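You operate a simulated robot arm through the tools that you are given. There is no shell and no other tool. Be economical: measure what you need, move in short steps, check, and stop when the job is done.

You run a simulated two-armed robot. Do the job below in one go: nothing can be reset, and whatever is moved stays where it is left.

TASK
Hang both silver short legs on the green-tipped bar and jog the line on.
Fine: one step; isolator on only after hanging, off at the end.

It is judged by the outcome, as a careful person would: the job done as asked, and still so three seconds after it is handed in. It fails if anything else is knocked over, pushed out of place, dropped, spilled or broken.

THE ROBOT
Two 7-joint arms with two-finger parallel grippers on one trunk, on a base that drives. Base frame: it is fixed to the floor where the robot stands at the start and does not move with it; the origin is under the middle of the robot, x ahead of it, y to its left, z up. Units: mm, rad, N and s.
The left shoulder is at the start at [50, 168, 1207], the right one opposite. Places, roughly: arm rail [-1000, 1000, 1250]; green-tipped bar [-1000, 600, 1400]; line isolator [-500, 1400, 1400]; on button [-500, 1400, 1100]; short leg [-750, 1250, 1250]. Payload 1.57 kg a hand.
The tool frame of a hand sits at the grasp point between the pads (the TCP): z along the fingers, y along the line on which they close. The tips reach 30 mm beyond it. The gripper opens to 80 mm. The fingers are 17 mm wide and 12 mm thick; the gripper's body (40 by 82 mm) begins 80 mm behind the TCP.
Orientation is that of the tool frame in the base frame, as a unit quaternion [w, x, y, z]. With the fingers straight down and closing along the base's y, the tool's x points along the base's -x, its y along +y and its z along -z.

THE INTERFACE
- The arms move only by the tool servo_tool. It takes "left_motion", "right_motion" or both (then of equal length, played together; a hand with none holds still); each is a list of rows, each a list of 6 numbers: the shift along the base's x, y, z in mm, then the turn, a rotation vector about the base's x, y, z in rad. In form: [[x, y, z, wx, wy, wz], ...]. A call has 1 to 8 rows; each row is the pose to reach, as a shift and turn from the pose commanded when the call began. "left_gripper" and "right_gripper" are, for a hand that has rows, the finger opening in mm, from 0 to 80, set as the call begins (left out, the last holds). A row lasts 0.2 s, in which the tool goes at most 50 mm and 0.15 rad; a call with a longer step from one row to the next is refused whole, and so is a gripper value outside its range. Where a pose cannot be reached the arm comes as near as it can. A force on the tool above 40 N (or 10 N above the force at the start of the call, whichever is more), or a blocked arm, ends the call early, and 0.2 s more pass. The fingers move at their own pace (about 45 mm/s each) and stop on an object; they squeeze with about 29 N. The grip force told is the motor's: it shows also when the fingers shut on nothing. Time passes only in rows, and 0.2 s behind the last, so rows that repeat a pose let the fingers close. It gives the time, the measured TCP pose, the force on the tool (base axes), the opening and the grip force at its end, in the units of the frame above (readings bear some noise), with the torque about the TCP (base axes, N m) and any sound that the robot's microphone picked up.
- Cameras (640 x 400 px; columns grow to the right, rows downward): "scene" is now at [133, -33, 1446.4]; the picture's right is [-0.42, -0.91, 0.00], its down [-0.41, 0.19, -0.89] and it looks along [0.81, -0.37, -0.46] (base axes); focal length 214 px, centre (320, 200). "left" rides on the left gripper at [72, 7, -122] in its tool frame; the picture's right is [-0.09, 1.00, 0.00], its down [-0.84, -0.08, -0.54] and it looks along [-0.54, -0.05, 0.84] (tool axes); focal length 238 px, centre (320, 200). "right" rides on the right gripper at [72, -6, -122] in its tool frame; the picture's right is [0.09, 1.00, 0.00], its down [-0.84, 0.08, -0.54] and it looks along [-0.54, 0.05, 0.84] (tool axes); focal length 238 px, centre (320, 200).
- capture(camera): a new picture of that camera. No time passes.
- slide_trunk(by): slides the trunk up (or, below 0, down) by that many mm; the arms and the scene camera ride with it, the base frame stays. It gives what a move gives, with no picture.
- roll_base(legs): drives the robot by 1 to 6 legs, each [ahead, left, turn to the left] in mm, mm and rad, along the robot's own axes; the way and the turn of a leg run together, so that a leg with both is an arc; at most 1500 mm and 3.142 rad a leg. The arms and the cameras ride along, it lands a little off, and it stops where it bumps. It gives what a move gives.
- aim_head(pan, tilt): turns the head with the scene camera to pan (to the left, within 1.396 rad either way) and tilt (down, from -0.506 to 1.204), counted from straight ahead of the robot. It gives what a move gives.
- point_at(camera, pixels): for up to 12 pixels [column, row] of the newest picture of that camera ("zoom" is the newest enlarged one), the place [x, y, z] in the base frame of the surface seen there, good to about 2 mm, but the place of the scene camera against the robot may be out by one fixed shift of up to 25 mm in any direction. No time passes.
- close_up(camera, box): a new picture of the part [left, top, right, bottom] of that camera's present view, enlarged. No time passes.
- close_job(): hands the job in; it is judged then, once.

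Work in short steps. Measure before you move; look again where a grasp or a placing could have gone wrong, and mend it. You have 80 turns and 70 pictures in all, those below and enlarged ones among them. Open the grippers and draw the arms clear of the work before you hand the job in, unless the task says otherwise; then end with one line.

The tools are called after "Call:" as a command line: name --argument value ..., lists and objects as JSON in quotes. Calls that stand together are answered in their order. servo_tool: Moves the arms, as the interface text tells. Its arguments: {"type":"object","properties":{"left_motion":{"type":"array"},"left_gripper":{"type":"number"},"right_motion":{"type":"array"},"right_gripper":{"type":"number"}},"required":[]} The other tools are called the same way: slide_trunk (by) slides the trunk up or down; roll_base (legs) drives the base; aim_head (pan, tilt) turns the head that bears the scene camera; capture (camera) takes a picture; point_at (camera, pixels) gives the place of the surface under pixels of a picture; close_up (camera, box) takes an enlarged picture of a part of a camera's view; close_job () hands the job in.

At the start:

```text
t: 0.0
left_position: [384.2, 146.7, 998.4]
left_ee_rot: [0.0, -0.001, 1.0, 0.0]
left_force: [0.3, 0.4, 1.1]
left_wrist_torque: [-0.02, -0.03, -0.01]
left_gripper_width: 80.0
left_gripper_force: 0.0
right_position: [352.3, -210.4, 1000.0]
right_ee_rot: [0.0, 0.0, 1.0, 0.002]
right_force: [0.1, 0.1, 0.2]
right_wrist_torque: [0.02, 0.0, -0.01]
right_gripper_width: 79.9
right_gripper_force: 0.2
trunk travel left (down, up): [-375.0, 68.0]
robot x, y, heading: [-3.0, -0.5, 0.002]
head pan, tilt: [-0.429, 0.473]
```

scene: 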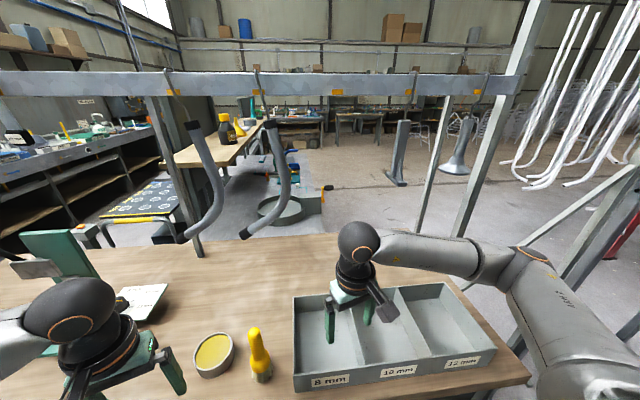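
right: 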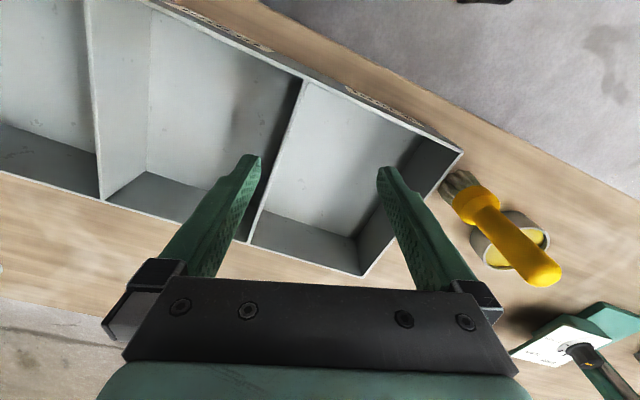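
left: 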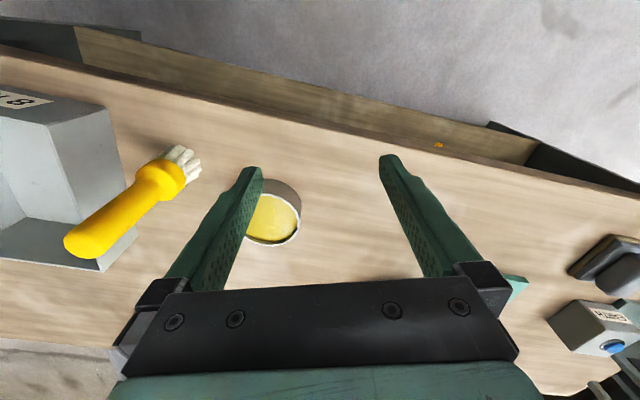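

The start pictures show a bench ahead; the job's places lie behind-left of the robot (x≈-1000, y≈600..1400). I turn the head fully left to look there first.

Call:
aim_head --pan 1.396 --tilt 0.2

Call:
capture --camera "scene"

```text
t: 1.8
left_position: [383.6, 148.5, 1000.4]
left_ee_rot: [0.0, -0.001, 1.0, 0.0]
left_force: [-0.5, 0.1, -0.5]
left_wrist_torque: [0.04, 0.01, 0.03]
left_gripper_width: 79.9
left_gripper_force: 0.0
right_position: [352.7, -210.4, 999.2]
right_ee_rot: [0.0, -0.001, 1.0, 0.001]
right_force: [0.3, 0.4, 0.1]
right_wrist_torque: [0.0, 0.0, 0.01]
right_gripper_width: 79.6
right_gripper_force: 0.1
trunk travel left (down, up): [-375.0, 68.0]
robot x, y, heading: [-1.3, 0.4, -0.001]
head pan, tilt: [1.396, 0.201]
```

```text
66 pictures are left
```

scene: 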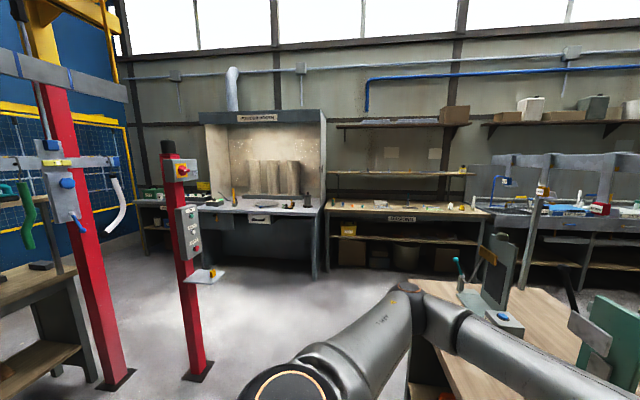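

I see a red post with a control box at (190,230) and another red post with rail hardware at (60,190). I measure these before driving.

Call:
point_at --camera "scene" --pixels '[[182, 171], [190, 230], [205, 275], [60, 160], [28, 205], [115, 205], [30, 285], [120, 380], [65, 215], [40, 70], [195, 370], [80, 180]]'

Call:
close_up --camera "scene" --box '[0, 40, 260, 300]'

```text
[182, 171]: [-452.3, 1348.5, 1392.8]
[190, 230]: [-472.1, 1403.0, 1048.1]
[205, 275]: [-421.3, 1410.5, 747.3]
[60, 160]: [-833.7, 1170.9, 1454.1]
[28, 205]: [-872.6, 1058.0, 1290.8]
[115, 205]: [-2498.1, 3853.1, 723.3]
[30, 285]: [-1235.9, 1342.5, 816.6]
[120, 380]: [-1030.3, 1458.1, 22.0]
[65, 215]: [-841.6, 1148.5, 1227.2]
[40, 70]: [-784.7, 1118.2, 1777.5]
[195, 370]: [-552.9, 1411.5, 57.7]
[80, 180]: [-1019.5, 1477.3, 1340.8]
```

```text
1.54 times, centred on (130, 170) of scene
```

zoom: 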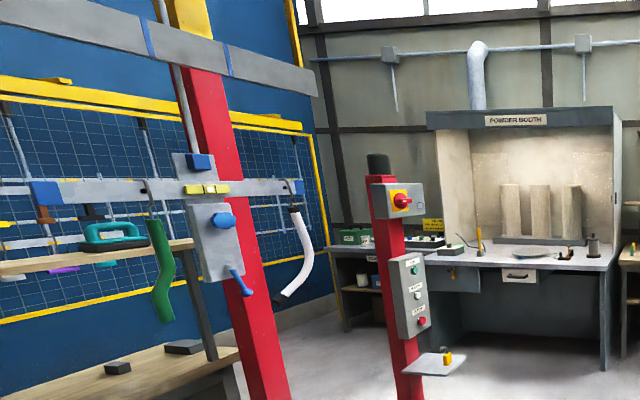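

Both stations are behind-left. I raise the trunk a little so that the fingers clear the bench things, then back off from the bench and turn left.

Call:
slide_trunk --by 60

Call:
roll_base --legs '[[-350, 0, 0], [0, 0, 1.57]]'

Call:
aim_head --pan 0.9 --tilt 0.15

Call:
capture --camera "scene"

```text
t: 2.8
left_position: [383.2, 147.6, 1059.3]
left_ee_rot: [0.0, 0.0, 1.0, -0.001]
left_force: [0.3, -0.1, 0.0]
left_wrist_torque: [-0.04, 0.01, -0.02]
left_gripper_width: 80.0
left_gripper_force: 0.0
right_position: [352.0, -211.4, 1059.6]
right_ee_rot: [0.0, 0.0, 1.0, 0.001]
right_force: [-0.2, -0.5, 0.0]
right_wrist_torque: [-0.01, 0.0, 0.0]
right_gripper_width: 80.2
right_gripper_force: 0.1
trunk travel left (down, up): [-435.0, 8.0]
robot x, y, heading: [1.1, -0.4, 0.0]
head pan, tilt: [1.396, 0.201]
```

```text
t: 9.0
left_position: [-518.9, 383.6, 1059.4]
left_ee_rot: [0.0, 0.708, -0.706, 0.0]
left_force: [-0.1, -0.4, -0.4]
left_wrist_torque: [-0.01, 0.01, -0.01]
left_gripper_width: 80.3
left_gripper_force: 0.1
right_position: [-158.8, 352.4, 1061.1]
right_ee_rot: [0.001, 0.708, -0.707, -0.001]
right_force: [-0.3, -0.3, -0.5]
right_wrist_torque: [0.01, 0.02, 0.03]
right_gripper_width: 79.8
right_gripper_force: 0.0
trunk travel left (down, up): [-435.0, 8.0]
robot x, y, heading: [-371.2, -1.0, 1.575]
head pan, tilt: [1.396, 0.201]
```

```text
t: 9.9
left_position: [-517.6, 384.2, 1059.5]
left_ee_rot: [-0.001, 0.708, -0.706, 0.0]
left_force: [-0.2, 0.5, -0.6]
left_wrist_torque: [0.01, 0.0, -0.01]
left_gripper_width: 80.0
left_gripper_force: 0.0
right_position: [-158.7, 352.8, 1061.4]
right_ee_rot: [0.001, 0.708, -0.706, -0.001]
right_force: [0.1, 0.6, 0.2]
right_wrist_torque: [0.04, 0.02, -0.02]
right_gripper_width: 80.0
right_gripper_force: 0.1
trunk travel left (down, up): [-435.0, 8.0]
robot x, y, heading: [-367.9, 3.4, 1.573]
head pan, tilt: [0.901, 0.15]
```

```text
64 pictures are left
```

scene: 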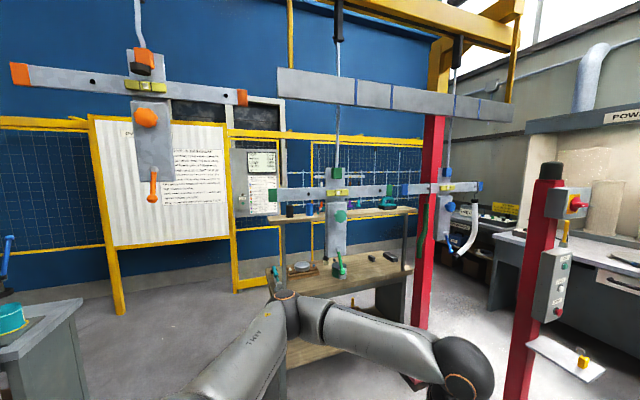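

Three hanging bars are visible: orange-tipped (130,85), green-tipped (340,190), blue-tipped (440,190). I zoom in on the work area and on the green bar.

Call:
close_up --camera "scene" --box '[230, 150, 430, 290]'

Call:
close_up --camera "scene" --box '[400, 150, 620, 400]'

Call:
point_at --camera "scene" --pixels '[[273, 195], [405, 190], [340, 190], [338, 230], [340, 265], [300, 212], [300, 268], [390, 256], [400, 190], [475, 187], [130, 85], [330, 80]]'

```text
2.86 times, centred on (330, 220) of scene
```

zoom: 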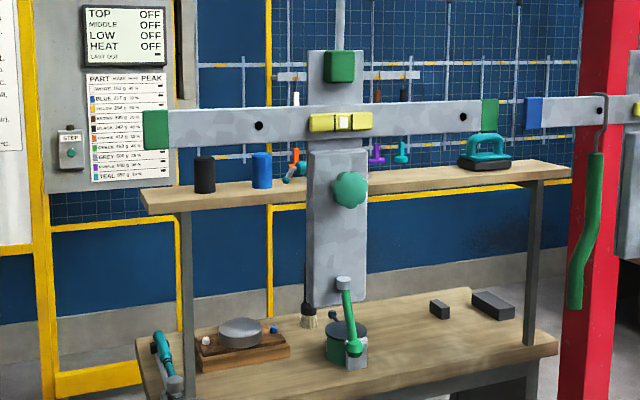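

```text
1.60 times, centred on (510, 275) of scene
```

zoom: 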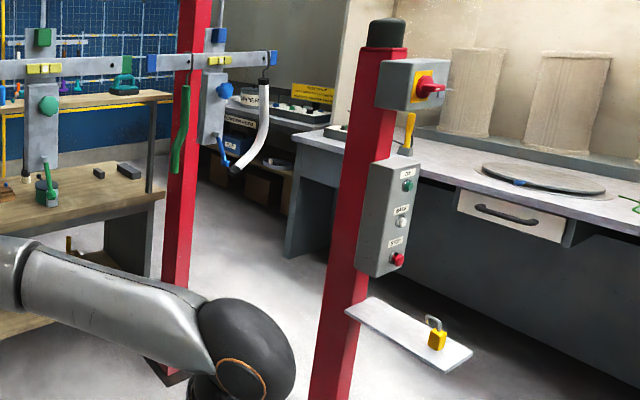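

```text
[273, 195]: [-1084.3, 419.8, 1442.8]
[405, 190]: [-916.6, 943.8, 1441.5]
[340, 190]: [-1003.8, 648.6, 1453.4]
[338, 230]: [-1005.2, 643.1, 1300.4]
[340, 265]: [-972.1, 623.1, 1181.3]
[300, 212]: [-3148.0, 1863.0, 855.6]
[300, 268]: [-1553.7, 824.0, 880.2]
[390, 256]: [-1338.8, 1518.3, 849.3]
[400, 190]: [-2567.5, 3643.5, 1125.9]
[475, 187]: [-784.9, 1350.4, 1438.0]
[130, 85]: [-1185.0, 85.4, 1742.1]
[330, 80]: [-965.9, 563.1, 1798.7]
```

The green bar (340,190) is empty with holes near its ends; the blue bar carries a green and a whitish leg. I drive on to about (-370,600), turn to face the line and look closer.

Call:
roll_base --legs '[[600, 0, 0], [0, 0, 1.3]]'

Call:
aim_head --pan 0.0 --tilt 0.1

Call:
capture --camera "scene"

```text
t: 16.5
left_position: [-776.8, 551.4, 1060.4]
left_ee_rot: [0.0, 0.991, -0.133, 0.0]
left_force: [-0.1, -0.6, 0.2]
left_wrist_torque: [0.0, 0.0, -0.01]
left_gripper_width: 80.1
left_gripper_force: 0.1
right_position: [-651.3, 890.0, 1059.7]
right_ee_rot: [0.0, 0.991, -0.135, 0.0]
right_force: [0.4, 0.6, 0.5]
right_wrist_torque: [-0.01, -0.02, -0.03]
right_gripper_width: 79.9
right_gripper_force: 0.0
trunk travel left (down, up): [-435.0, 8.0]
robot x, y, heading: [-368.0, 592.2, 2.873]
head pan, tilt: [0.901, 0.15]
```

```text
t: 17.7
left_position: [-777.7, 551.9, 1060.6]
left_ee_rot: [-0.001, 0.991, -0.134, 0.001]
left_force: [-0.7, 1.0, -0.5]
left_wrist_torque: [-0.01, 0.03, 0.01]
left_gripper_width: 80.0
left_gripper_force: 0.1
right_position: [-650.7, 888.3, 1059.9]
right_ee_rot: [0.001, 0.991, -0.135, -0.002]
right_force: [0.3, 0.2, 0.1]
right_wrist_torque: [0.0, -0.01, -0.02]
right_gripper_width: 80.1
right_gripper_force: 0.1
trunk travel left (down, up): [-435.0, 8.0]
robot x, y, heading: [-365.4, 594.2, 2.877]
head pan, tilt: [0.0, 0.099]
```

```text
61 pictures are left
```

scene: 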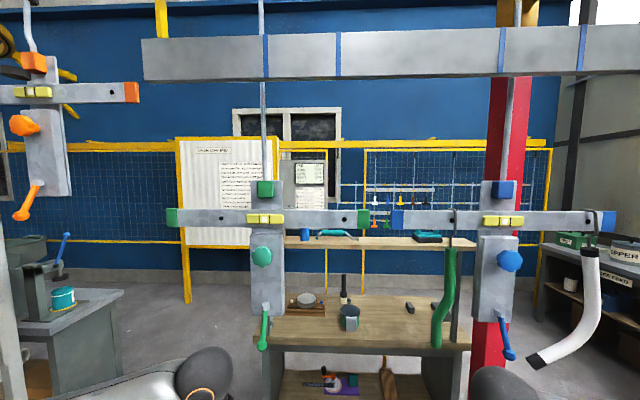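

The line of bars is seen squarely now: green bar (267,217), blue bar (505,218) with a green piece (445,300) and a whitish one (585,300). I zoom for details and texts.

Call:
close_up --camera "scene" --box '[420, 170, 640, 380]'

Call:
close_up --camera "scene" --box '[160, 130, 360, 260]'

Call:
point_at --camera "scene" --pixels '[[172, 217], [363, 219], [398, 220], [608, 222], [585, 300], [453, 220], [594, 222], [265, 250], [265, 330], [505, 258], [507, 340], [445, 300]]'

```text
1.90 times, centred on (530, 275) of scene
```

zoom: 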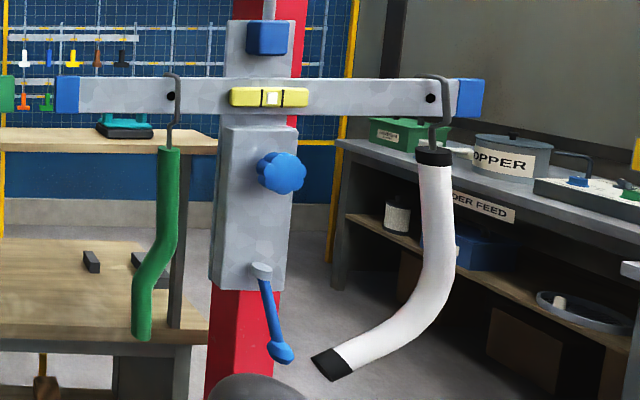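

```text
3.08 times, centred on (260, 195) of scene
```

zoom: 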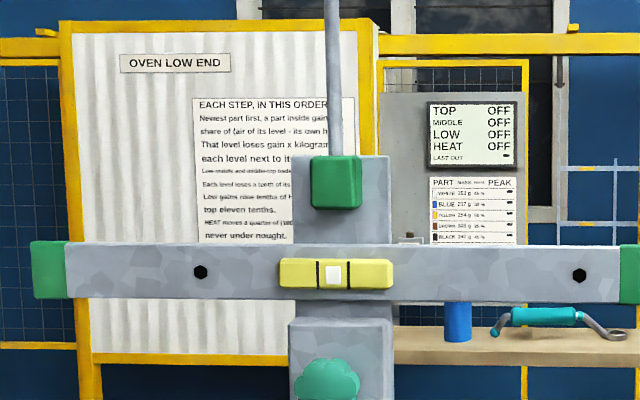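

```text
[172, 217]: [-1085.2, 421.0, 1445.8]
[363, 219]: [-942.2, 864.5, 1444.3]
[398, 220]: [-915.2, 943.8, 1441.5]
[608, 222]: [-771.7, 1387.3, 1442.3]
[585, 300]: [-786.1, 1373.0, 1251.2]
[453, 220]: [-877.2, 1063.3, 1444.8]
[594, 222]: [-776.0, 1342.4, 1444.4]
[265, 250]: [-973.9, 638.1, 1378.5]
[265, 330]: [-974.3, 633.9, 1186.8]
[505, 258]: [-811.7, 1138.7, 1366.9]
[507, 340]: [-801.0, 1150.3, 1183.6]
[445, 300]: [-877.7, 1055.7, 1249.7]
```

No clear silver short legs yet. I look to both sides with the head for other racks.

Call:
aim_head --pan -1.0 --tilt 0.35

Call:
capture --camera "scene"

Call:
aim_head --pan 1.0 --tilt 0.2

Call:
capture --camera "scene"

```text
t: 19.0
left_position: [-776.0, 551.7, 1059.0]
left_ee_rot: [-0.002, 0.991, -0.133, 0.0]
left_force: [0.1, -1.1, -0.5]
left_wrist_torque: [0.01, 0.03, -0.04]
left_gripper_width: 80.3
left_gripper_force: 0.2
right_position: [-651.9, 889.4, 1059.9]
right_ee_rot: [0.002, 0.991, -0.135, -0.002]
right_force: [0.3, -0.9, 0.2]
right_wrist_torque: [0.01, -0.01, -0.04]
right_gripper_width: 79.8
right_gripper_force: 0.1
trunk travel left (down, up): [-435.0, 8.0]
robot x, y, heading: [-366.5, 592.6, 2.874]
head pan, tilt: [-1.0, 0.351]
```

```text
58 pictures are left
```

scene: 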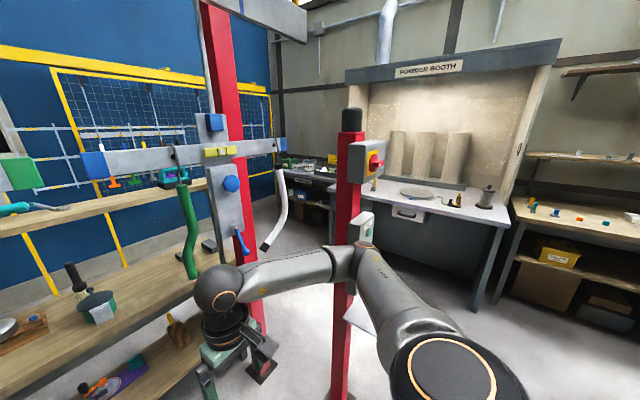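

```text
t: 20.9
left_position: [-776.8, 552.8, 1059.8]
left_ee_rot: [-0.001, 0.991, -0.133, 0.0]
left_force: [1.0, -0.6, 0.6]
left_wrist_torque: [0.02, 0.01, 0.02]
left_gripper_width: 80.0
left_gripper_force: 0.0
right_position: [-651.5, 889.5, 1060.1]
right_ee_rot: [0.001, 0.991, -0.135, 0.0]
right_force: [-0.4, -0.1, 0.0]
right_wrist_torque: [0.0, 0.01, -0.02]
right_gripper_width: 80.1
right_gripper_force: 0.0
trunk travel left (down, up): [-435.0, 8.0]
robot x, y, heading: [-370.1, 594.2, 2.874]
head pan, tilt: [1.0, 0.201]
```

```text
57 pictures are left
```

scene: 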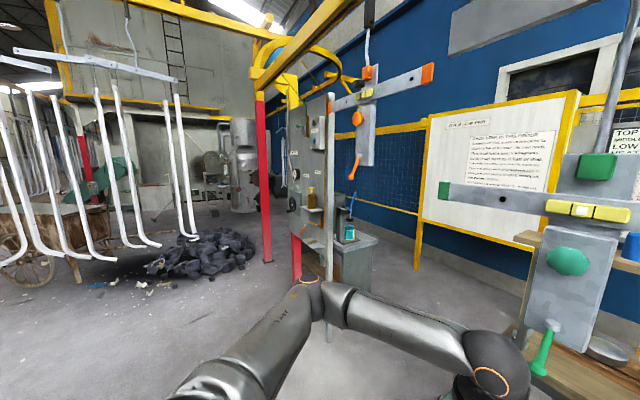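

Left shows only finished long white legs on far bars. I look far right back towards the start bench, where dark-grey bent pieces hung on a rail in the first picture.

Call:
aim_head --pan -1.396 --tilt 0.3

Call:
capture --camera "scene"

Call:
capture --camera "left"

Call:
capture --camera "right"

```text
t: 23.1
left_position: [-776.4, 552.1, 1059.4]
left_ee_rot: [-0.002, 0.991, -0.132, 0.0]
left_force: [-0.3, 0.0, 0.0]
left_wrist_torque: [-0.04, 0.01, -0.04]
left_gripper_width: 80.0
left_gripper_force: 0.1
right_position: [-650.6, 890.7, 1060.7]
right_ee_rot: [0.0, 0.991, -0.135, -0.001]
right_force: [-0.5, -0.5, -0.3]
right_wrist_torque: [-0.02, -0.02, -0.02]
right_gripper_width: 79.9
right_gripper_force: 0.1
trunk travel left (down, up): [-435.0, 8.0]
robot x, y, heading: [-365.7, 592.8, 2.874]
head pan, tilt: [-1.396, 0.3]
```

```text
56 pictures are left
```

scene: 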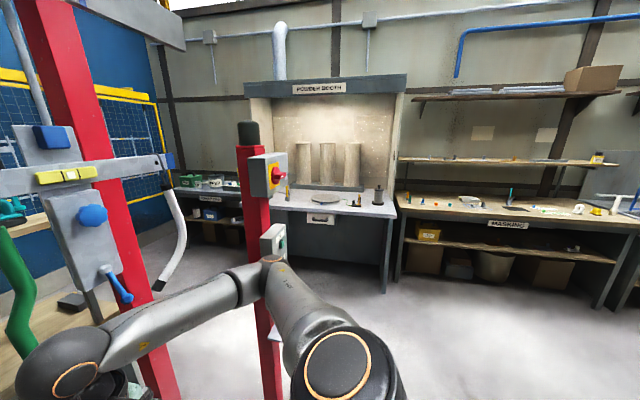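

```text
55 pictures are left
```

left: 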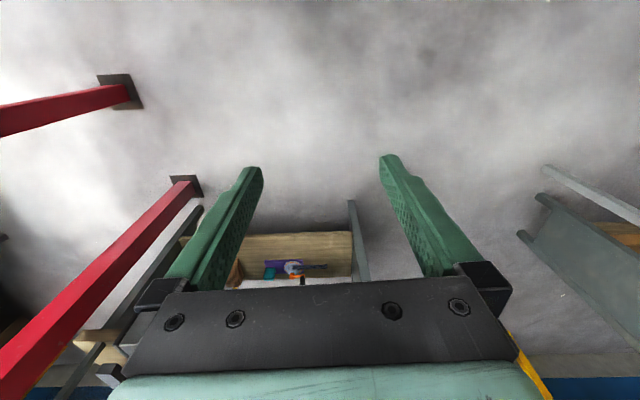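

```text
54 pictures are left
```

right: 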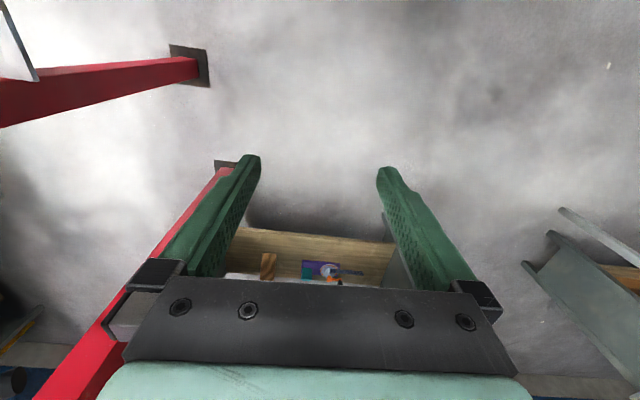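

Still no second silver leg. I turn the base towards +y (well away from bench and posts) and pan right to view the first bench's rail.

Call:
roll_base --legs '[[0, 0, -1.5]]'

Call:
aim_head --pan -1.3 --tilt 0.2

Call:
capture --camera "scene"

```text
t: 27.1
left_position: [-446.4, 995.5, 1060.1]
left_ee_rot: [0.001, -0.642, 0.766, 0.0]
left_force: [-0.5, 0.4, 0.3]
left_wrist_torque: [0.02, -0.02, -0.02]
left_gripper_width: 79.9
left_gripper_force: 0.0
right_position: [-98.8, 903.0, 1061.0]
right_ee_rot: [0.0, -0.642, 0.767, 0.001]
right_force: [0.4, 0.4, -0.6]
right_wrist_torque: [-0.01, -0.01, -0.02]
right_gripper_width: 80.1
right_gripper_force: 0.0
trunk travel left (down, up): [-435.0, 8.0]
robot x, y, heading: [-367.5, 591.3, 1.393]
head pan, tilt: [-1.396, 0.3]
```

```text
t: 27.8
left_position: [-446.3, 995.9, 1059.4]
left_ee_rot: [0.001, -0.643, 0.765, -0.001]
left_force: [0.0, -0.2, 0.0]
left_wrist_torque: [0.0, 0.03, -0.03]
left_gripper_width: 80.0
left_gripper_force: 0.1
right_position: [-97.1, 903.0, 1060.3]
right_ee_rot: [0.0, -0.642, 0.767, 0.001]
right_force: [0.4, 0.1, -0.4]
right_wrist_torque: [-0.01, 0.03, -0.02]
right_gripper_width: 80.4
right_gripper_force: 0.1
trunk travel left (down, up): [-435.0, 8.0]
robot x, y, heading: [-369.2, 591.4, 1.391]
head pan, tilt: [-1.3, 0.201]
```

```text
53 pictures are left
```

scene: 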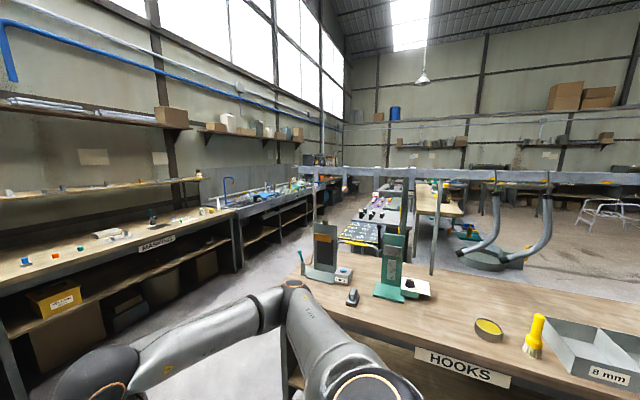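

Two identical silver bent pieces hang from the rail behind the "HOOKS" bench at (485,225) and (538,230). I zoom and measure.

Call:
close_up --camera "scene" --box '[440, 150, 640, 290]'

Call:
close_up --camera "scene" --box '[290, 150, 490, 310]'

Call:
point_at --camera "scene" --pixels '[[496, 215], [470, 253], [548, 215], [498, 259], [496, 179], [548, 179], [405, 178], [620, 178], [433, 220], [345, 178], [500, 300], [440, 355]]'

```text
2.86 times, centred on (540, 220) of scene
```

zoom: 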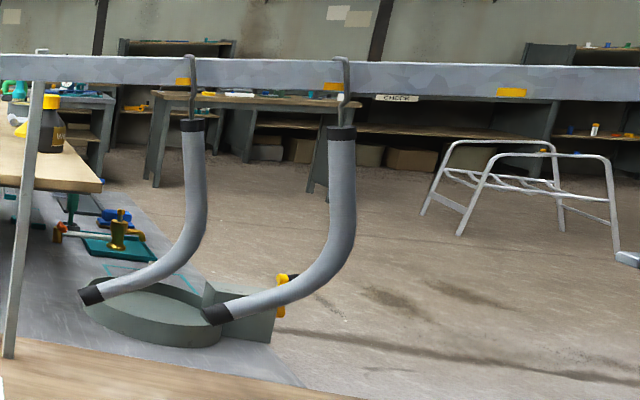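

```text
2.50 times, centred on (390, 230) of scene
```

zoom: 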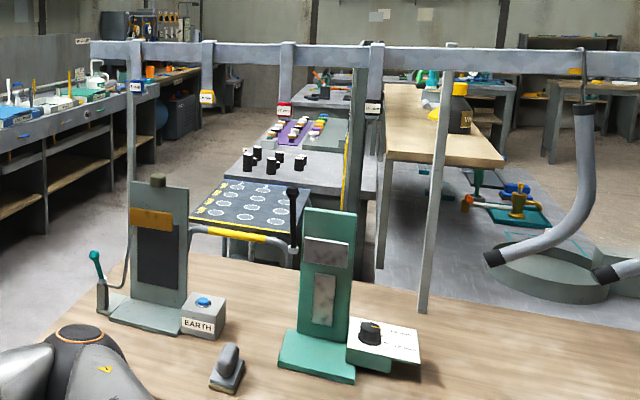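

```text
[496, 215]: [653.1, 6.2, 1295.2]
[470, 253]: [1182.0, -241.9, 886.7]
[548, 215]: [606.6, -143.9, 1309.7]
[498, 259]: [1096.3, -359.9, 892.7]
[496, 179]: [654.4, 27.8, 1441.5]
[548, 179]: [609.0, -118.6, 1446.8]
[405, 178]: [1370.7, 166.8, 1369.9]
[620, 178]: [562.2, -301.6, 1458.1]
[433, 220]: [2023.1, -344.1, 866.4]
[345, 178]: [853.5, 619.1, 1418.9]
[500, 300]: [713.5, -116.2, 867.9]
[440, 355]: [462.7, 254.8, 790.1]
```

The two silver short legs hang on the rail over the HOOKS bench: hooks at about (654,28,1442) and (609,-119,1447). I raise both hands and turn the fingers to point forward (level), in free space here, before driving to the bench.

Call:
servo_tool --left_motion '[[0, 0, 40, 0.1437, -0.0261, 0], [0, 0, 80, 0.2874, -0.0522, 0], [0, 0, 120, 0.4311, -0.0784, 0], [0, 0, 160, 0.5748, -0.1045, 0], [0, 0, 200, 0.7185, -0.1306, 0], [0, 0, 230, 0.8622, -0.1567, 0], [0, 0, 250, 1.0059, -0.1829, 0], [0, 0, 270, 1.1496, -0.209, 0]]' --right_motion '[[0, 0, 40, 0.1437, -0.0261, 0], [0, 0, 80, 0.2874, -0.0522, 0], [0, 0, 120, 0.4311, -0.0784, 0], [0, 0, 160, 0.5748, -0.1045, 0], [0, 0, 200, 0.7185, -0.1306, 0], [0, 0, 230, 0.8622, -0.1567, 0], [0, 0, 250, 1.0059, -0.1829, 0], [0, 0, 270, 1.1496, -0.209, 0]]'

Call:
servo_tool --left_motion '[[0, 0, 0, 0.132, -0.024, 0], [0, 0, 0, 0.264, -0.048, 0], [0, 0, 0, 0.396, -0.072, 0]]' --right_motion '[[0, 0, 0, 0.132, -0.024, 0], [0, 0, 0, 0.264, -0.048, 0], [0, 0, 0, 0.396, -0.072, 0]]'

```text
t: 29.6
left_position: [-445.7, 998.1, 1327.6]
left_ee_rot: [0.426, -0.535, 0.639, 0.352]
left_force: [-0.9, 1.0, 0.2]
left_wrist_torque: [-0.02, 0.02, 0.0]
left_gripper_width: 79.9
left_gripper_force: 0.1
right_position: [-100.8, 921.5, 1359.6]
right_ee_rot: [0.424, -0.536, 0.639, 0.353]
right_force: [0.7, -1.0, -0.6]
right_wrist_torque: [-0.01, -0.02, 0.02]
right_gripper_width: 80.0
right_gripper_force: 0.0
right hand out of reach, approached as far as the arm can: row 6, 7, 8
trunk travel left (down, up): [-435.0, 8.0]
robot x, y, heading: [-369.6, 591.7, 1.393]
head pan, tilt: [-1.3, 0.201]
```

```text
t: 30.4
left_position: [-407.2, 1027.5, 1355.7]
left_ee_rot: [0.545, -0.454, 0.541, 0.452]
left_force: [-0.5, -0.1, 0.5]
left_wrist_torque: [-0.01, 0.02, -0.02]
left_gripper_width: 80.0
left_gripper_force: 0.1
left hand out of reach, approached as far as the arm can: row 1, 2, 3
right_position: [-103.3, 972.7, 1408.6]
right_ee_rot: [0.544, -0.454, 0.542, 0.453]
right_force: [0.5, -0.5, 0.1]
right_wrist_torque: [0.01, 0.01, -0.01]
right_gripper_width: 79.9
right_gripper_force: 0.1
right hand out of reach, approached as far as the arm can: row 1, 2, 3
trunk travel left (down, up): [-435.0, 8.0]
robot x, y, heading: [-366.6, 593.2, 1.394]
head pan, tilt: [-1.3, 0.201]
```

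Hands are level at z≈1360–1410, about 430 ahead of the robot. I now turn to heading -0.28 (square to the bench rail), shift right, and come up to the bench, stopping short of the legs.

Call:
roll_base --legs '[[0, 0, -1.674], [0, -350, 0], [450, 0, 0]]'

Call:
aim_head --pan 0.0 --tilt 0.2

Call:
capture --camera "scene"

```text
t: 39.1
left_position: [407.4, 119.9, 1356.0]
left_ee_rot: [0.699, 0.101, 0.7, -0.106]
left_force: [0.4, -0.7, -0.2]
left_wrist_torque: [0.03, -0.01, -0.02]
left_gripper_width: 80.2
left_gripper_force: 0.1
right_position: [320.4, -173.8, 1408.6]
right_ee_rot: [0.699, 0.102, 0.7, -0.105]
right_force: [0.2, -0.2, 0.3]
right_wrist_torque: [0.0, -0.03, 0.04]
right_gripper_width: 79.8
right_gripper_force: 0.0
trunk travel left (down, up): [-435.0, 8.0]
robot x, y, heading: [-32.4, 131.8, -0.29]
head pan, tilt: [-1.3, 0.201]
```

```text
t: 40.5
left_position: [407.6, 121.0, 1355.6]
left_ee_rot: [0.699, 0.101, 0.7, -0.106]
left_force: [0.3, 0.2, 0.7]
left_wrist_torque: [0.03, 0.01, 0.0]
left_gripper_width: 79.7
left_gripper_force: 0.0
right_position: [318.8, -174.3, 1407.7]
right_ee_rot: [0.7, 0.102, 0.7, -0.104]
right_force: [-0.3, 0.9, 0.7]
right_wrist_torque: [0.0, 0.02, 0.0]
right_gripper_width: 80.1
right_gripper_force: 0.1
trunk travel left (down, up): [-435.0, 8.0]
robot x, y, heading: [-29.8, 131.8, -0.288]
head pan, tilt: [0.0, 0.201]
```

```text
50 pictures are left
```

scene: 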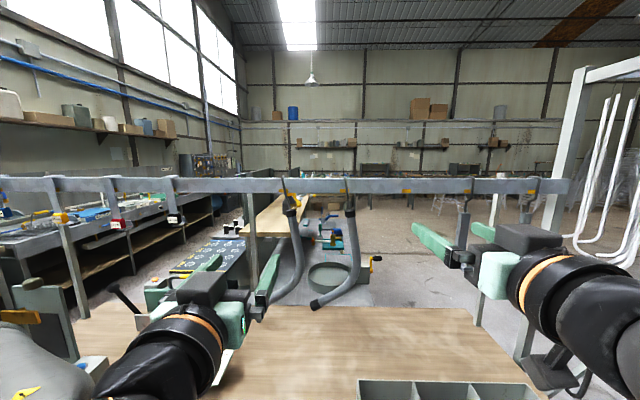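

The legs show at (293,240) and (350,245); other items hang at (463,215) and (530,200) behind the right hand. I zoom on both pairs and measure.

Call:
close_up --camera "scene" --box '[230, 160, 400, 320]'

Call:
close_up --camera "scene" --box '[400, 150, 580, 290]'

Call:
point_at --camera "scene" --pixels '[[349, 213], [350, 235], [353, 260], [340, 288], [318, 303], [294, 213], [297, 240], [297, 262], [277, 298], [346, 186], [287, 186], [464, 215]]'

```text
2.50 times, centred on (315, 240) of scene
```

zoom: 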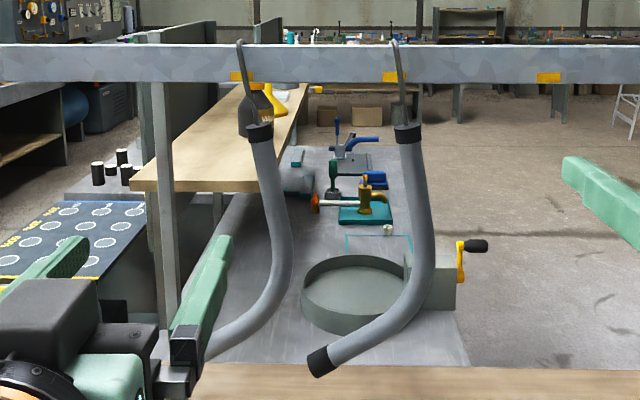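

```text
2.86 times, centred on (490, 220) of scene
```

zoom: 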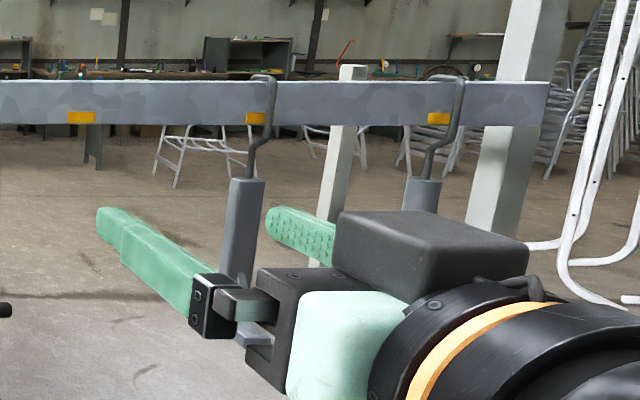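

```text
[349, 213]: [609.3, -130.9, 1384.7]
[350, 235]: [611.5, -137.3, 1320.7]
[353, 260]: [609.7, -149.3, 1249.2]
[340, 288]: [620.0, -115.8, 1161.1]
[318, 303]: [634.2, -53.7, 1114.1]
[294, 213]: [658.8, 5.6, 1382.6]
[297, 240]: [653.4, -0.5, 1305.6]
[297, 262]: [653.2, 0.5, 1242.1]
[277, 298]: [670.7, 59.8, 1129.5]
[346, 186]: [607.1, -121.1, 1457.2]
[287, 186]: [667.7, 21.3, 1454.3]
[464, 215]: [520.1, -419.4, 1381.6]
```

The silver curved tubes match the white "short leg" shape. To calibrate the scene camera against the hands, I measure points on both hands' finger tips.

Call:
point_at --camera "scene" --pixels '[[275, 258], [278, 256], [273, 262], [270, 272], [413, 225], [415, 224], [418, 229], [425, 233], [474, 226], [480, 228]]'

Call:
close_up --camera "scene" --box '[240, 230, 300, 310]'

```text
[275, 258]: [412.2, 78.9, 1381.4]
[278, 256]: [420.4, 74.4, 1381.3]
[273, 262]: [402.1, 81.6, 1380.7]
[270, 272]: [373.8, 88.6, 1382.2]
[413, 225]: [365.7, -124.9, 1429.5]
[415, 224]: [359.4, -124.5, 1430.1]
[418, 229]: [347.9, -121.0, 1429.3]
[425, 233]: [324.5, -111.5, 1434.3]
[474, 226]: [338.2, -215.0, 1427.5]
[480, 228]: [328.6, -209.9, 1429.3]
```

```text
5.00 times, centred on (270, 270) of scene
```

zoom: 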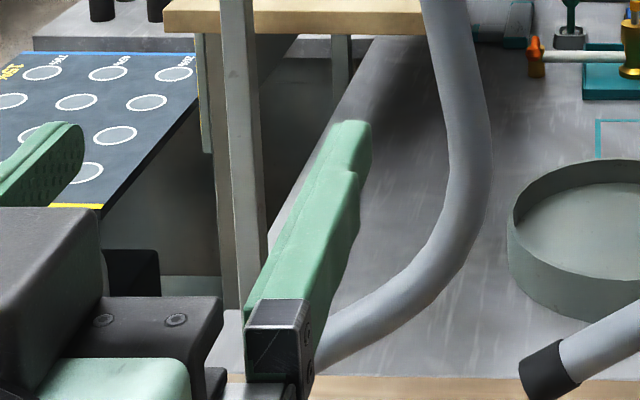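

Finger-top heights read ~15 mm high and ~9 mm too far left, so that is the camera's shift. I drive 120 mm ahead, then line the hands up laterally and in height with the legs, staying ~80 mm short.

Call:
roll_base --legs '[[120, 0, 0]]'

```text
t: 41.8
left_position: [522.1, 86.7, 1355.2]
left_ee_rot: [0.699, 0.1, 0.7, -0.105]
left_force: [0.2, -0.5, -0.1]
left_wrist_torque: [-0.01, 0.02, -0.02]
left_gripper_width: 80.0
left_gripper_force: 0.0
right_position: [434.0, -207.9, 1408.4]
right_ee_rot: [0.699, 0.102, 0.7, -0.104]
right_force: [0.5, -0.4, -0.4]
right_wrist_torque: [0.0, 0.01, -0.01]
right_gripper_width: 80.3
right_gripper_force: 0.1
trunk travel left (down, up): [-435.0, 8.0]
robot x, y, heading: [85.0, 97.5, -0.284]
head pan, tilt: [0.0, 0.201]
```

I make a first half of the alignment move, checking how the commanded pose follows since earlier rows were out of reach.

Call:
servo_tool --left_motion '[[16, -18, -10, 0, 0, 0], [31, -37, -20, 0, 0, 0]]' --right_motion '[[27, 20, -23, 0, 0, 0], [54, 41, -46, 0, 0, 0]]'

```text
t: 42.4
left_position: [555.3, 53.2, 1335.1]
left_ee_rot: [0.699, 0.1, 0.7, -0.104]
left_force: [1.1, -0.5, 0.5]
left_wrist_torque: [0.04, 0.01, 0.02]
left_gripper_width: 79.8
left_gripper_force: 0.0
right_position: [487.4, -164.1, 1360.8]
right_ee_rot: [0.7, 0.102, 0.7, -0.103]
right_force: [-0.3, 0.0, -0.1]
right_wrist_torque: [0.02, 0.02, 0.05]
right_gripper_width: 80.0
right_gripper_force: 0.1
trunk travel left (down, up): [-435.0, 8.0]
robot x, y, heading: [82.1, 98.4, -0.292]
head pan, tilt: [0.0, 0.201]
```

It follows relative to the measured pose. I complete the pre-grasp positions and look.

Call:
servo_tool --left_motion '[[14, -20, -10, 0, 0, 0], [28.6, -40.3, -20, 0, 0, 0], [28.6, -40.3, -20, 0, 0, 0]]' --right_motion '[[27, 19, -23, 0, 0, 0], [54, 38.7, -45.8, 0, 0, 0], [54, 38.7, -45.8, 0, 0, 0]]'

Call:
capture --camera "left"

Call:
capture --camera "right"

Call:
capture --camera "scene"

```text
t: 43.2
left_position: [582.3, 9.7, 1315.9]
left_ee_rot: [0.7, 0.101, 0.699, -0.106]
left_force: [-0.2, -0.4, -0.1]
left_wrist_torque: [-0.03, -0.03, 0.0]
left_gripper_width: 80.0
left_gripper_force: 0.1
right_position: [540.6, -126.8, 1312.8]
right_ee_rot: [0.7, 0.101, 0.699, -0.104]
right_force: [-0.4, -1.1, -0.1]
right_wrist_torque: [0.01, 0.01, -0.01]
right_gripper_width: 79.9
right_gripper_force: 0.0
trunk travel left (down, up): [-435.0, 8.0]
robot x, y, heading: [85.2, 97.4, -0.285]
head pan, tilt: [0.0, 0.201]
```

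```text
46 pictures are left
```

left: 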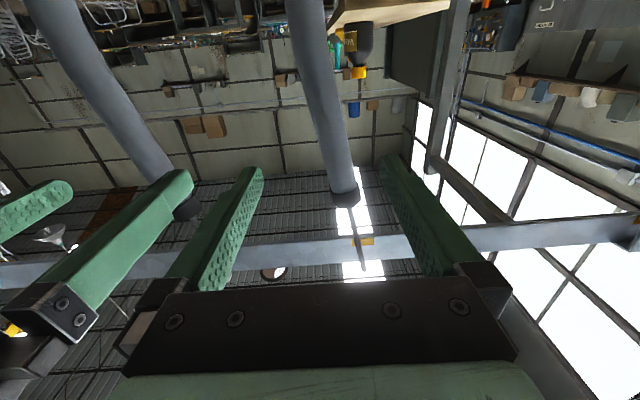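

```text
45 pictures are left
```

right: 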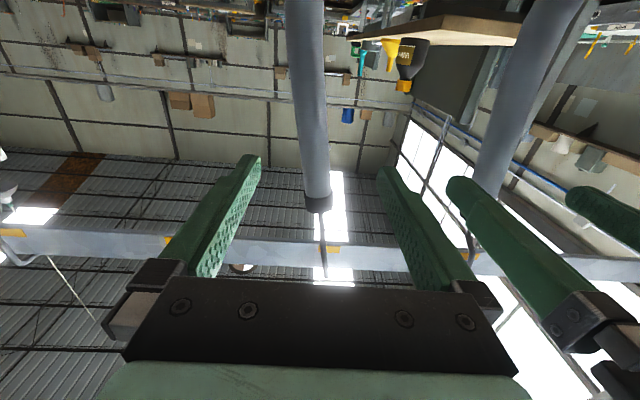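

```text
44 pictures are left
```

scene: 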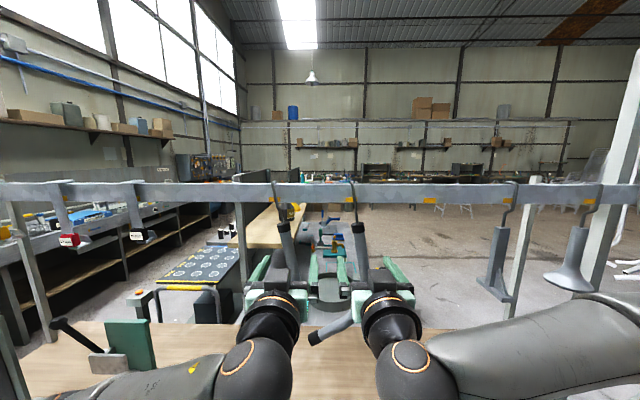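

The curved tubes sit between the open fingers of each hand, and the other two hanging pieces at (498,260) and (572,260) are a straight and a flared shape, so not these. I measure the tubes with the wrist cameras.

Call:
point_at --camera "left" --pixels '[[322, 110], [335, 160], [343, 196], [358, 250], [365, 241], [390, 240]]'

Call:
point_at --camera "right" --pixels '[[308, 100], [314, 150], [318, 204], [322, 250], [328, 240], [350, 250]]'

```text
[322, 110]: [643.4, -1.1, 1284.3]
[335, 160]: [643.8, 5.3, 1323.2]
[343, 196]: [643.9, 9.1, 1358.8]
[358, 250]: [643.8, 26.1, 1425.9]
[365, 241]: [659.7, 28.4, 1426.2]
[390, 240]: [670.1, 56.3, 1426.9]
```

```text
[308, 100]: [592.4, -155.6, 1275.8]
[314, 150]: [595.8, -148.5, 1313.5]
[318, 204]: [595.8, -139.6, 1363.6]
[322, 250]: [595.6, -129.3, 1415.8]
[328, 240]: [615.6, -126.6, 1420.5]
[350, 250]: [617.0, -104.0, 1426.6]
```

Wrist cameras put tube centres at about (659,-1) for the left hand and (611,-152) for the right at z≈1315. I advance both hands onto the tubes with fingers open, then close next.

Call:
servo_tool --left_motion '[[22, 5, 0, 0, 0, 0], [41, 0, 0, 0, 0, 0], [59, -5, 0, 0, 0, 0], [76.7, -10.2, 0, 0, 0, 0]]' --right_motion '[[17, -10, 0, 0, 0, 0], [35, -15, 0, 0, 0, 0], [53, -20, 0, 0, 0, 0], [70.4, -25.7, 0, 0, 0, 0]]'

Call:
capture --camera "left"

Call:
capture --camera "right"

```text
t: 44.2
left_position: [659.4, 1.2, 1316.7]
left_ee_rot: [0.699, 0.103, 0.699, -0.105]
left_force: [-0.7, 0.5, -0.7]
left_wrist_torque: [0.01, 0.0, 0.0]
left_gripper_width: 80.0
left_gripper_force: 0.0
right_position: [612.3, -152.8, 1318.7]
right_ee_rot: [0.7, 0.1, 0.7, -0.103]
right_force: [-1.0, 0.0, -1.1]
right_wrist_torque: [0.0, 0.0, 0.02]
right_gripper_width: 80.0
right_gripper_force: 0.1
trunk travel left (down, up): [-435.0, 8.0]
robot x, y, heading: [84.3, 98.9, -0.289]
head pan, tilt: [0.0, 0.201]
```

```text
43 pictures are left
```

left: 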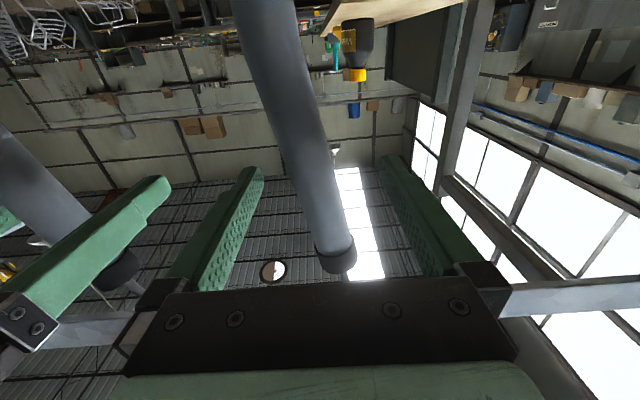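

```text
42 pictures are left
```

right: 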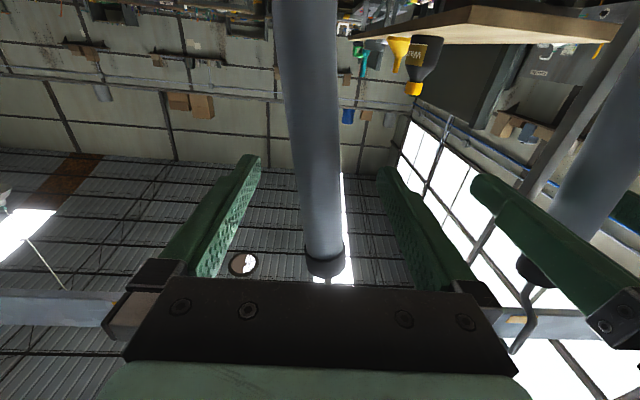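

Both tubes are centred between the pads. The tubes lean about 0.14 rad (top to the left), so I roll both hands to match while closing the fingers.

Call:
servo_tool --left_motion '[[0, 0, 0, -0.134, 0.039, 0], [0, 0, 0, -0.134, 0.039, 0], [0, 0, 0, -0.134, 0.039, 0], [0, 0, 0, -0.134, 0.039, 0], [0, 0, 0, -0.134, 0.039, 0], [0, 0, 0, -0.134, 0.039, 0]]' --right_motion '[[0, 0, 0, -0.134, 0.039, 0], [0, 0, 0, -0.134, 0.039, 0], [0, 0, 0, -0.134, 0.039, 0], [0, 0, 0, -0.134, 0.039, 0], [0, 0, 0, -0.134, 0.039, 0], [0, 0, 0, -0.134, 0.039, 0]]' --left_gripper 0 --right_gripper 0

Call:
close_up --camera "scene" --box '[240, 160, 400, 320]'

```text
t: 45.6
left_position: [659.9, 1.3, 1317.7]
left_ee_rot: [0.691, 0.051, 0.705, -0.152]
left_force: [0.6, -0.6, 0.3]
left_wrist_torque: [-0.03, -0.03, 0.0]
left_gripper_width: 23.2
left_gripper_force: 29.8
right_position: [612.4, -153.4, 1317.2]
right_ee_rot: [0.691, 0.052, 0.705, -0.153]
right_force: [-1.2, -0.3, 0.7]
right_wrist_torque: [-0.02, -0.04, 0.01]
right_gripper_width: 23.3
right_gripper_force: 29.0
trunk travel left (down, up): [-435.0, 8.0]
robot x, y, heading: [81.1, 98.6, -0.289]
head pan, tilt: [0.0, 0.201]
```

```text
2.50 times, centred on (320, 240) of scene
```

zoom: 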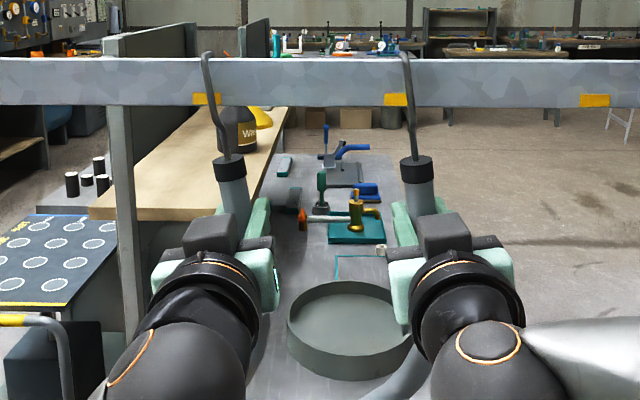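

Both hands grip (23 mm, 29 N). I lift both straight up by 45 mm slowly and look at the hooks.

Call:
servo_tool --left_motion '[[0, 0, 12, 0, 0, 0], [0, 0, 24, 0, 0, 0], [0, 0, 36, 0, 0, 0], [0, 0, 45, 0, 0, 0]]' --right_motion '[[0, 0, 12, 0, 0, 0], [0, 0, 24, 0, 0, 0], [0, 0, 36, 0, 0, 0], [0, 0, 45, 0, 0, 0]]'

Call:
close_up --camera "scene" --box '[260, 140, 380, 240]'

```text
t: 46.6
left_position: [657.3, 1.9, 1359.2]
left_ee_rot: [0.691, 0.052, 0.705, -0.154]
left_force: [0.3, -0.3, -1.4]
left_wrist_torque: [-0.03, 0.03, -0.02]
left_gripper_width: 23.0
left_gripper_force: 29.0
right_position: [609.3, -155.0, 1361.7]
right_ee_rot: [0.691, 0.052, 0.705, -0.152]
right_force: [0.1, -0.5, -1.9]
right_wrist_torque: [-0.06, 0.04, -0.03]
right_gripper_width: 23.3
right_gripper_force: 29.2
trunk travel left (down, up): [-435.0, 8.0]
robot x, y, heading: [80.5, 98.7, -0.29]
head pan, tilt: [0.0, 0.201]
```

```text
4.00 times, centred on (320, 190) of scene
```

zoom: 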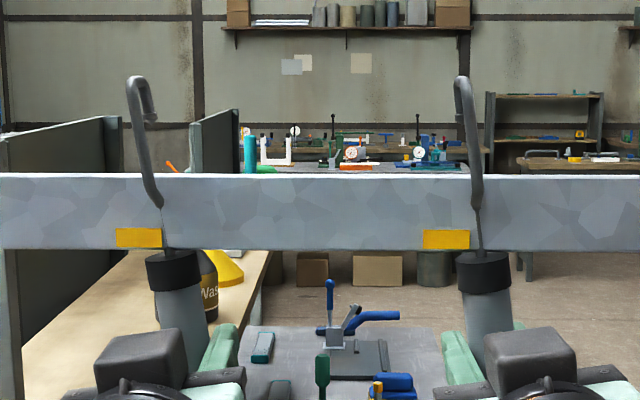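

Both hooks' tips (150,120) and (470,90) now stand clear above the rail top (row 172), caps just beneath the rail. I pull both straight back towards the robot 60 mm.

Call:
servo_tool --left_motion '[[-14, 4, 0, 0, 0, 0], [-29, 8, 0, 0, 0, 0], [-43, 12, 0, 0, 0, 0], [-58, 17, 0, 0, 0, 0]]' --right_motion '[[-14, 4, 0, 0, 0, 0], [-29, 8, 0, 0, 0, 0], [-43, 12, 0, 0, 0, 0], [-58, 17, 0, 0, 0, 0]]'

Call:
close_up --camera "scene" --box '[240, 110, 420, 270]'

```text
t: 47.6
left_position: [599.3, 18.0, 1359.9]
left_ee_rot: [0.691, 0.051, 0.704, -0.153]
left_force: [0.0, -0.6, -1.1]
left_wrist_torque: [-0.02, 0.02, 0.03]
left_gripper_width: 22.8
left_gripper_force: 29.0
right_position: [553.5, -136.4, 1361.9]
right_ee_rot: [0.691, 0.053, 0.705, -0.152]
right_force: [-0.7, -0.3, -1.9]
right_wrist_torque: [-0.03, 0.0, -0.03]
right_gripper_width: 23.1
right_gripper_force: 29.2
trunk travel left (down, up): [-435.0, 8.0]
robot x, y, heading: [83.7, 98.4, -0.289]
head pan, tilt: [0.0, 0.201]
```

```text
2.50 times, centred on (330, 190) of scene
```

zoom: 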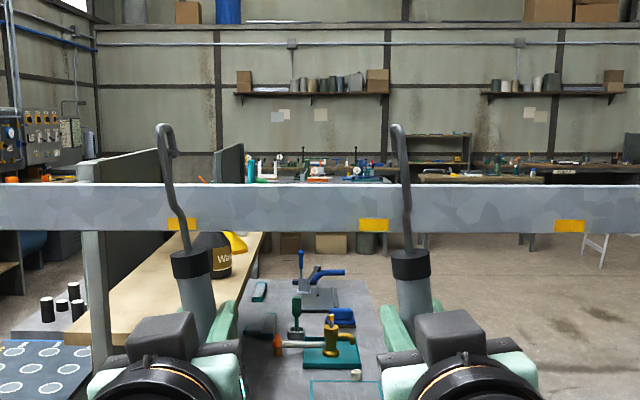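

Both legs are free of the rail. I measure the hooks' arch tops, tips and shanks relative to the hands.

Call:
point_at --camera "zoom" --pixels '[[162, 127], [171, 132], [174, 153], [168, 170], [172, 205], [187, 245], [190, 265], [396, 128], [403, 150], [407, 205], [407, 245], [410, 268]]'

Call:
close_up --camera "scene" --box '[255, 140, 380, 240]'

```text
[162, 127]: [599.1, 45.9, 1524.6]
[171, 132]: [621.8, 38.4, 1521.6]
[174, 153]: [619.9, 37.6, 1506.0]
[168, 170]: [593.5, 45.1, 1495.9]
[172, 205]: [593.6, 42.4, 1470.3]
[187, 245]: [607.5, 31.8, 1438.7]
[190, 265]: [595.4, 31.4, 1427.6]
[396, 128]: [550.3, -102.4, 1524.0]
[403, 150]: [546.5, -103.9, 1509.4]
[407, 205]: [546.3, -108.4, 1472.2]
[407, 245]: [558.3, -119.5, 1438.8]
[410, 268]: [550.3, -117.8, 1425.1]
```

```text
4.00 times, centred on (318, 190) of scene
```

zoom: 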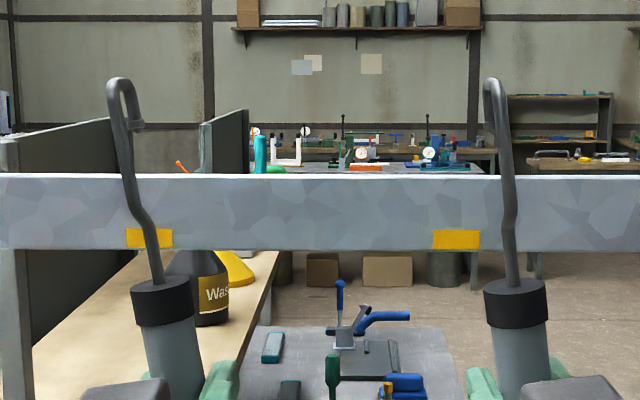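

Hook geometry is known: arch inside is ~142 mm above the TCP, ~17 mm to its left, ~5 mm ahead. I back away, turn left through the open area to heading 2.83 and sidestep to face the green bar at a standoff.

Call:
roll_base --legs '[[-400, 0, 0], [0, 0, 1.56], [0, 0, 1.56], [0, -200, 0]]'

Call:
aim_head --pan 0.0 --tilt 0.1

Call:
capture --camera "scene"

```text
t: 59.0
left_position: [-768.6, 469.8, 1361.1]
left_ee_rot: [-0.143, 0.705, -0.041, -0.693]
left_force: [1.2, -0.2, -1.3]
left_wrist_torque: [0.04, -0.02, 0.02]
left_gripper_width: 22.9
left_gripper_force: 28.9
right_position: [-728.0, 625.4, 1360.7]
right_ee_rot: [-0.14, 0.705, -0.04, -0.694]
right_force: [0.7, 0.2, -1.0]
right_wrist_torque: [0.06, 0.0, 0.03]
right_gripper_width: 23.2
right_gripper_force: 28.9
trunk travel left (down, up): [-435.0, 8.0]
robot x, y, heading: [-247.9, 406.5, 2.887]
head pan, tilt: [0.0, 0.201]
```

```text
t: 59.7
left_position: [-767.7, 467.9, 1360.4]
left_ee_rot: [-0.142, 0.706, -0.038, -0.693]
left_force: [0.0, -0.3, -2.1]
left_wrist_torque: [0.02, 0.01, 0.04]
left_gripper_width: 23.0
left_gripper_force: 29.1
right_position: [-726.7, 624.1, 1361.0]
right_ee_rot: [-0.142, 0.705, -0.041, -0.693]
right_force: [0.8, -0.4, -1.0]
right_wrist_torque: [0.0, -0.01, 0.02]
right_gripper_width: 23.2
right_gripper_force: 29.0
trunk travel left (down, up): [-435.0, 8.0]
robot x, y, heading: [-251.3, 404.5, 2.888]
head pan, tilt: [0.0, 0.099]
```

```text
37 pictures are left
```

scene: 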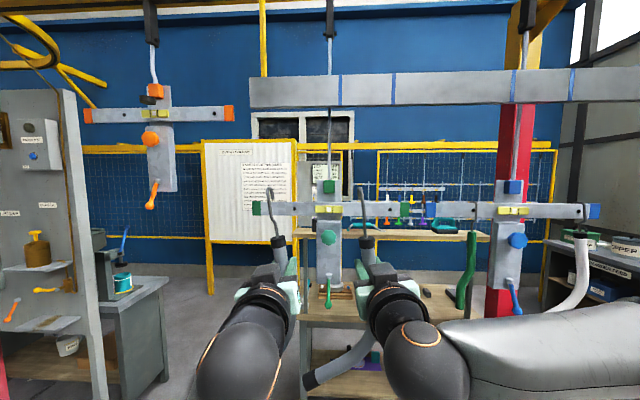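

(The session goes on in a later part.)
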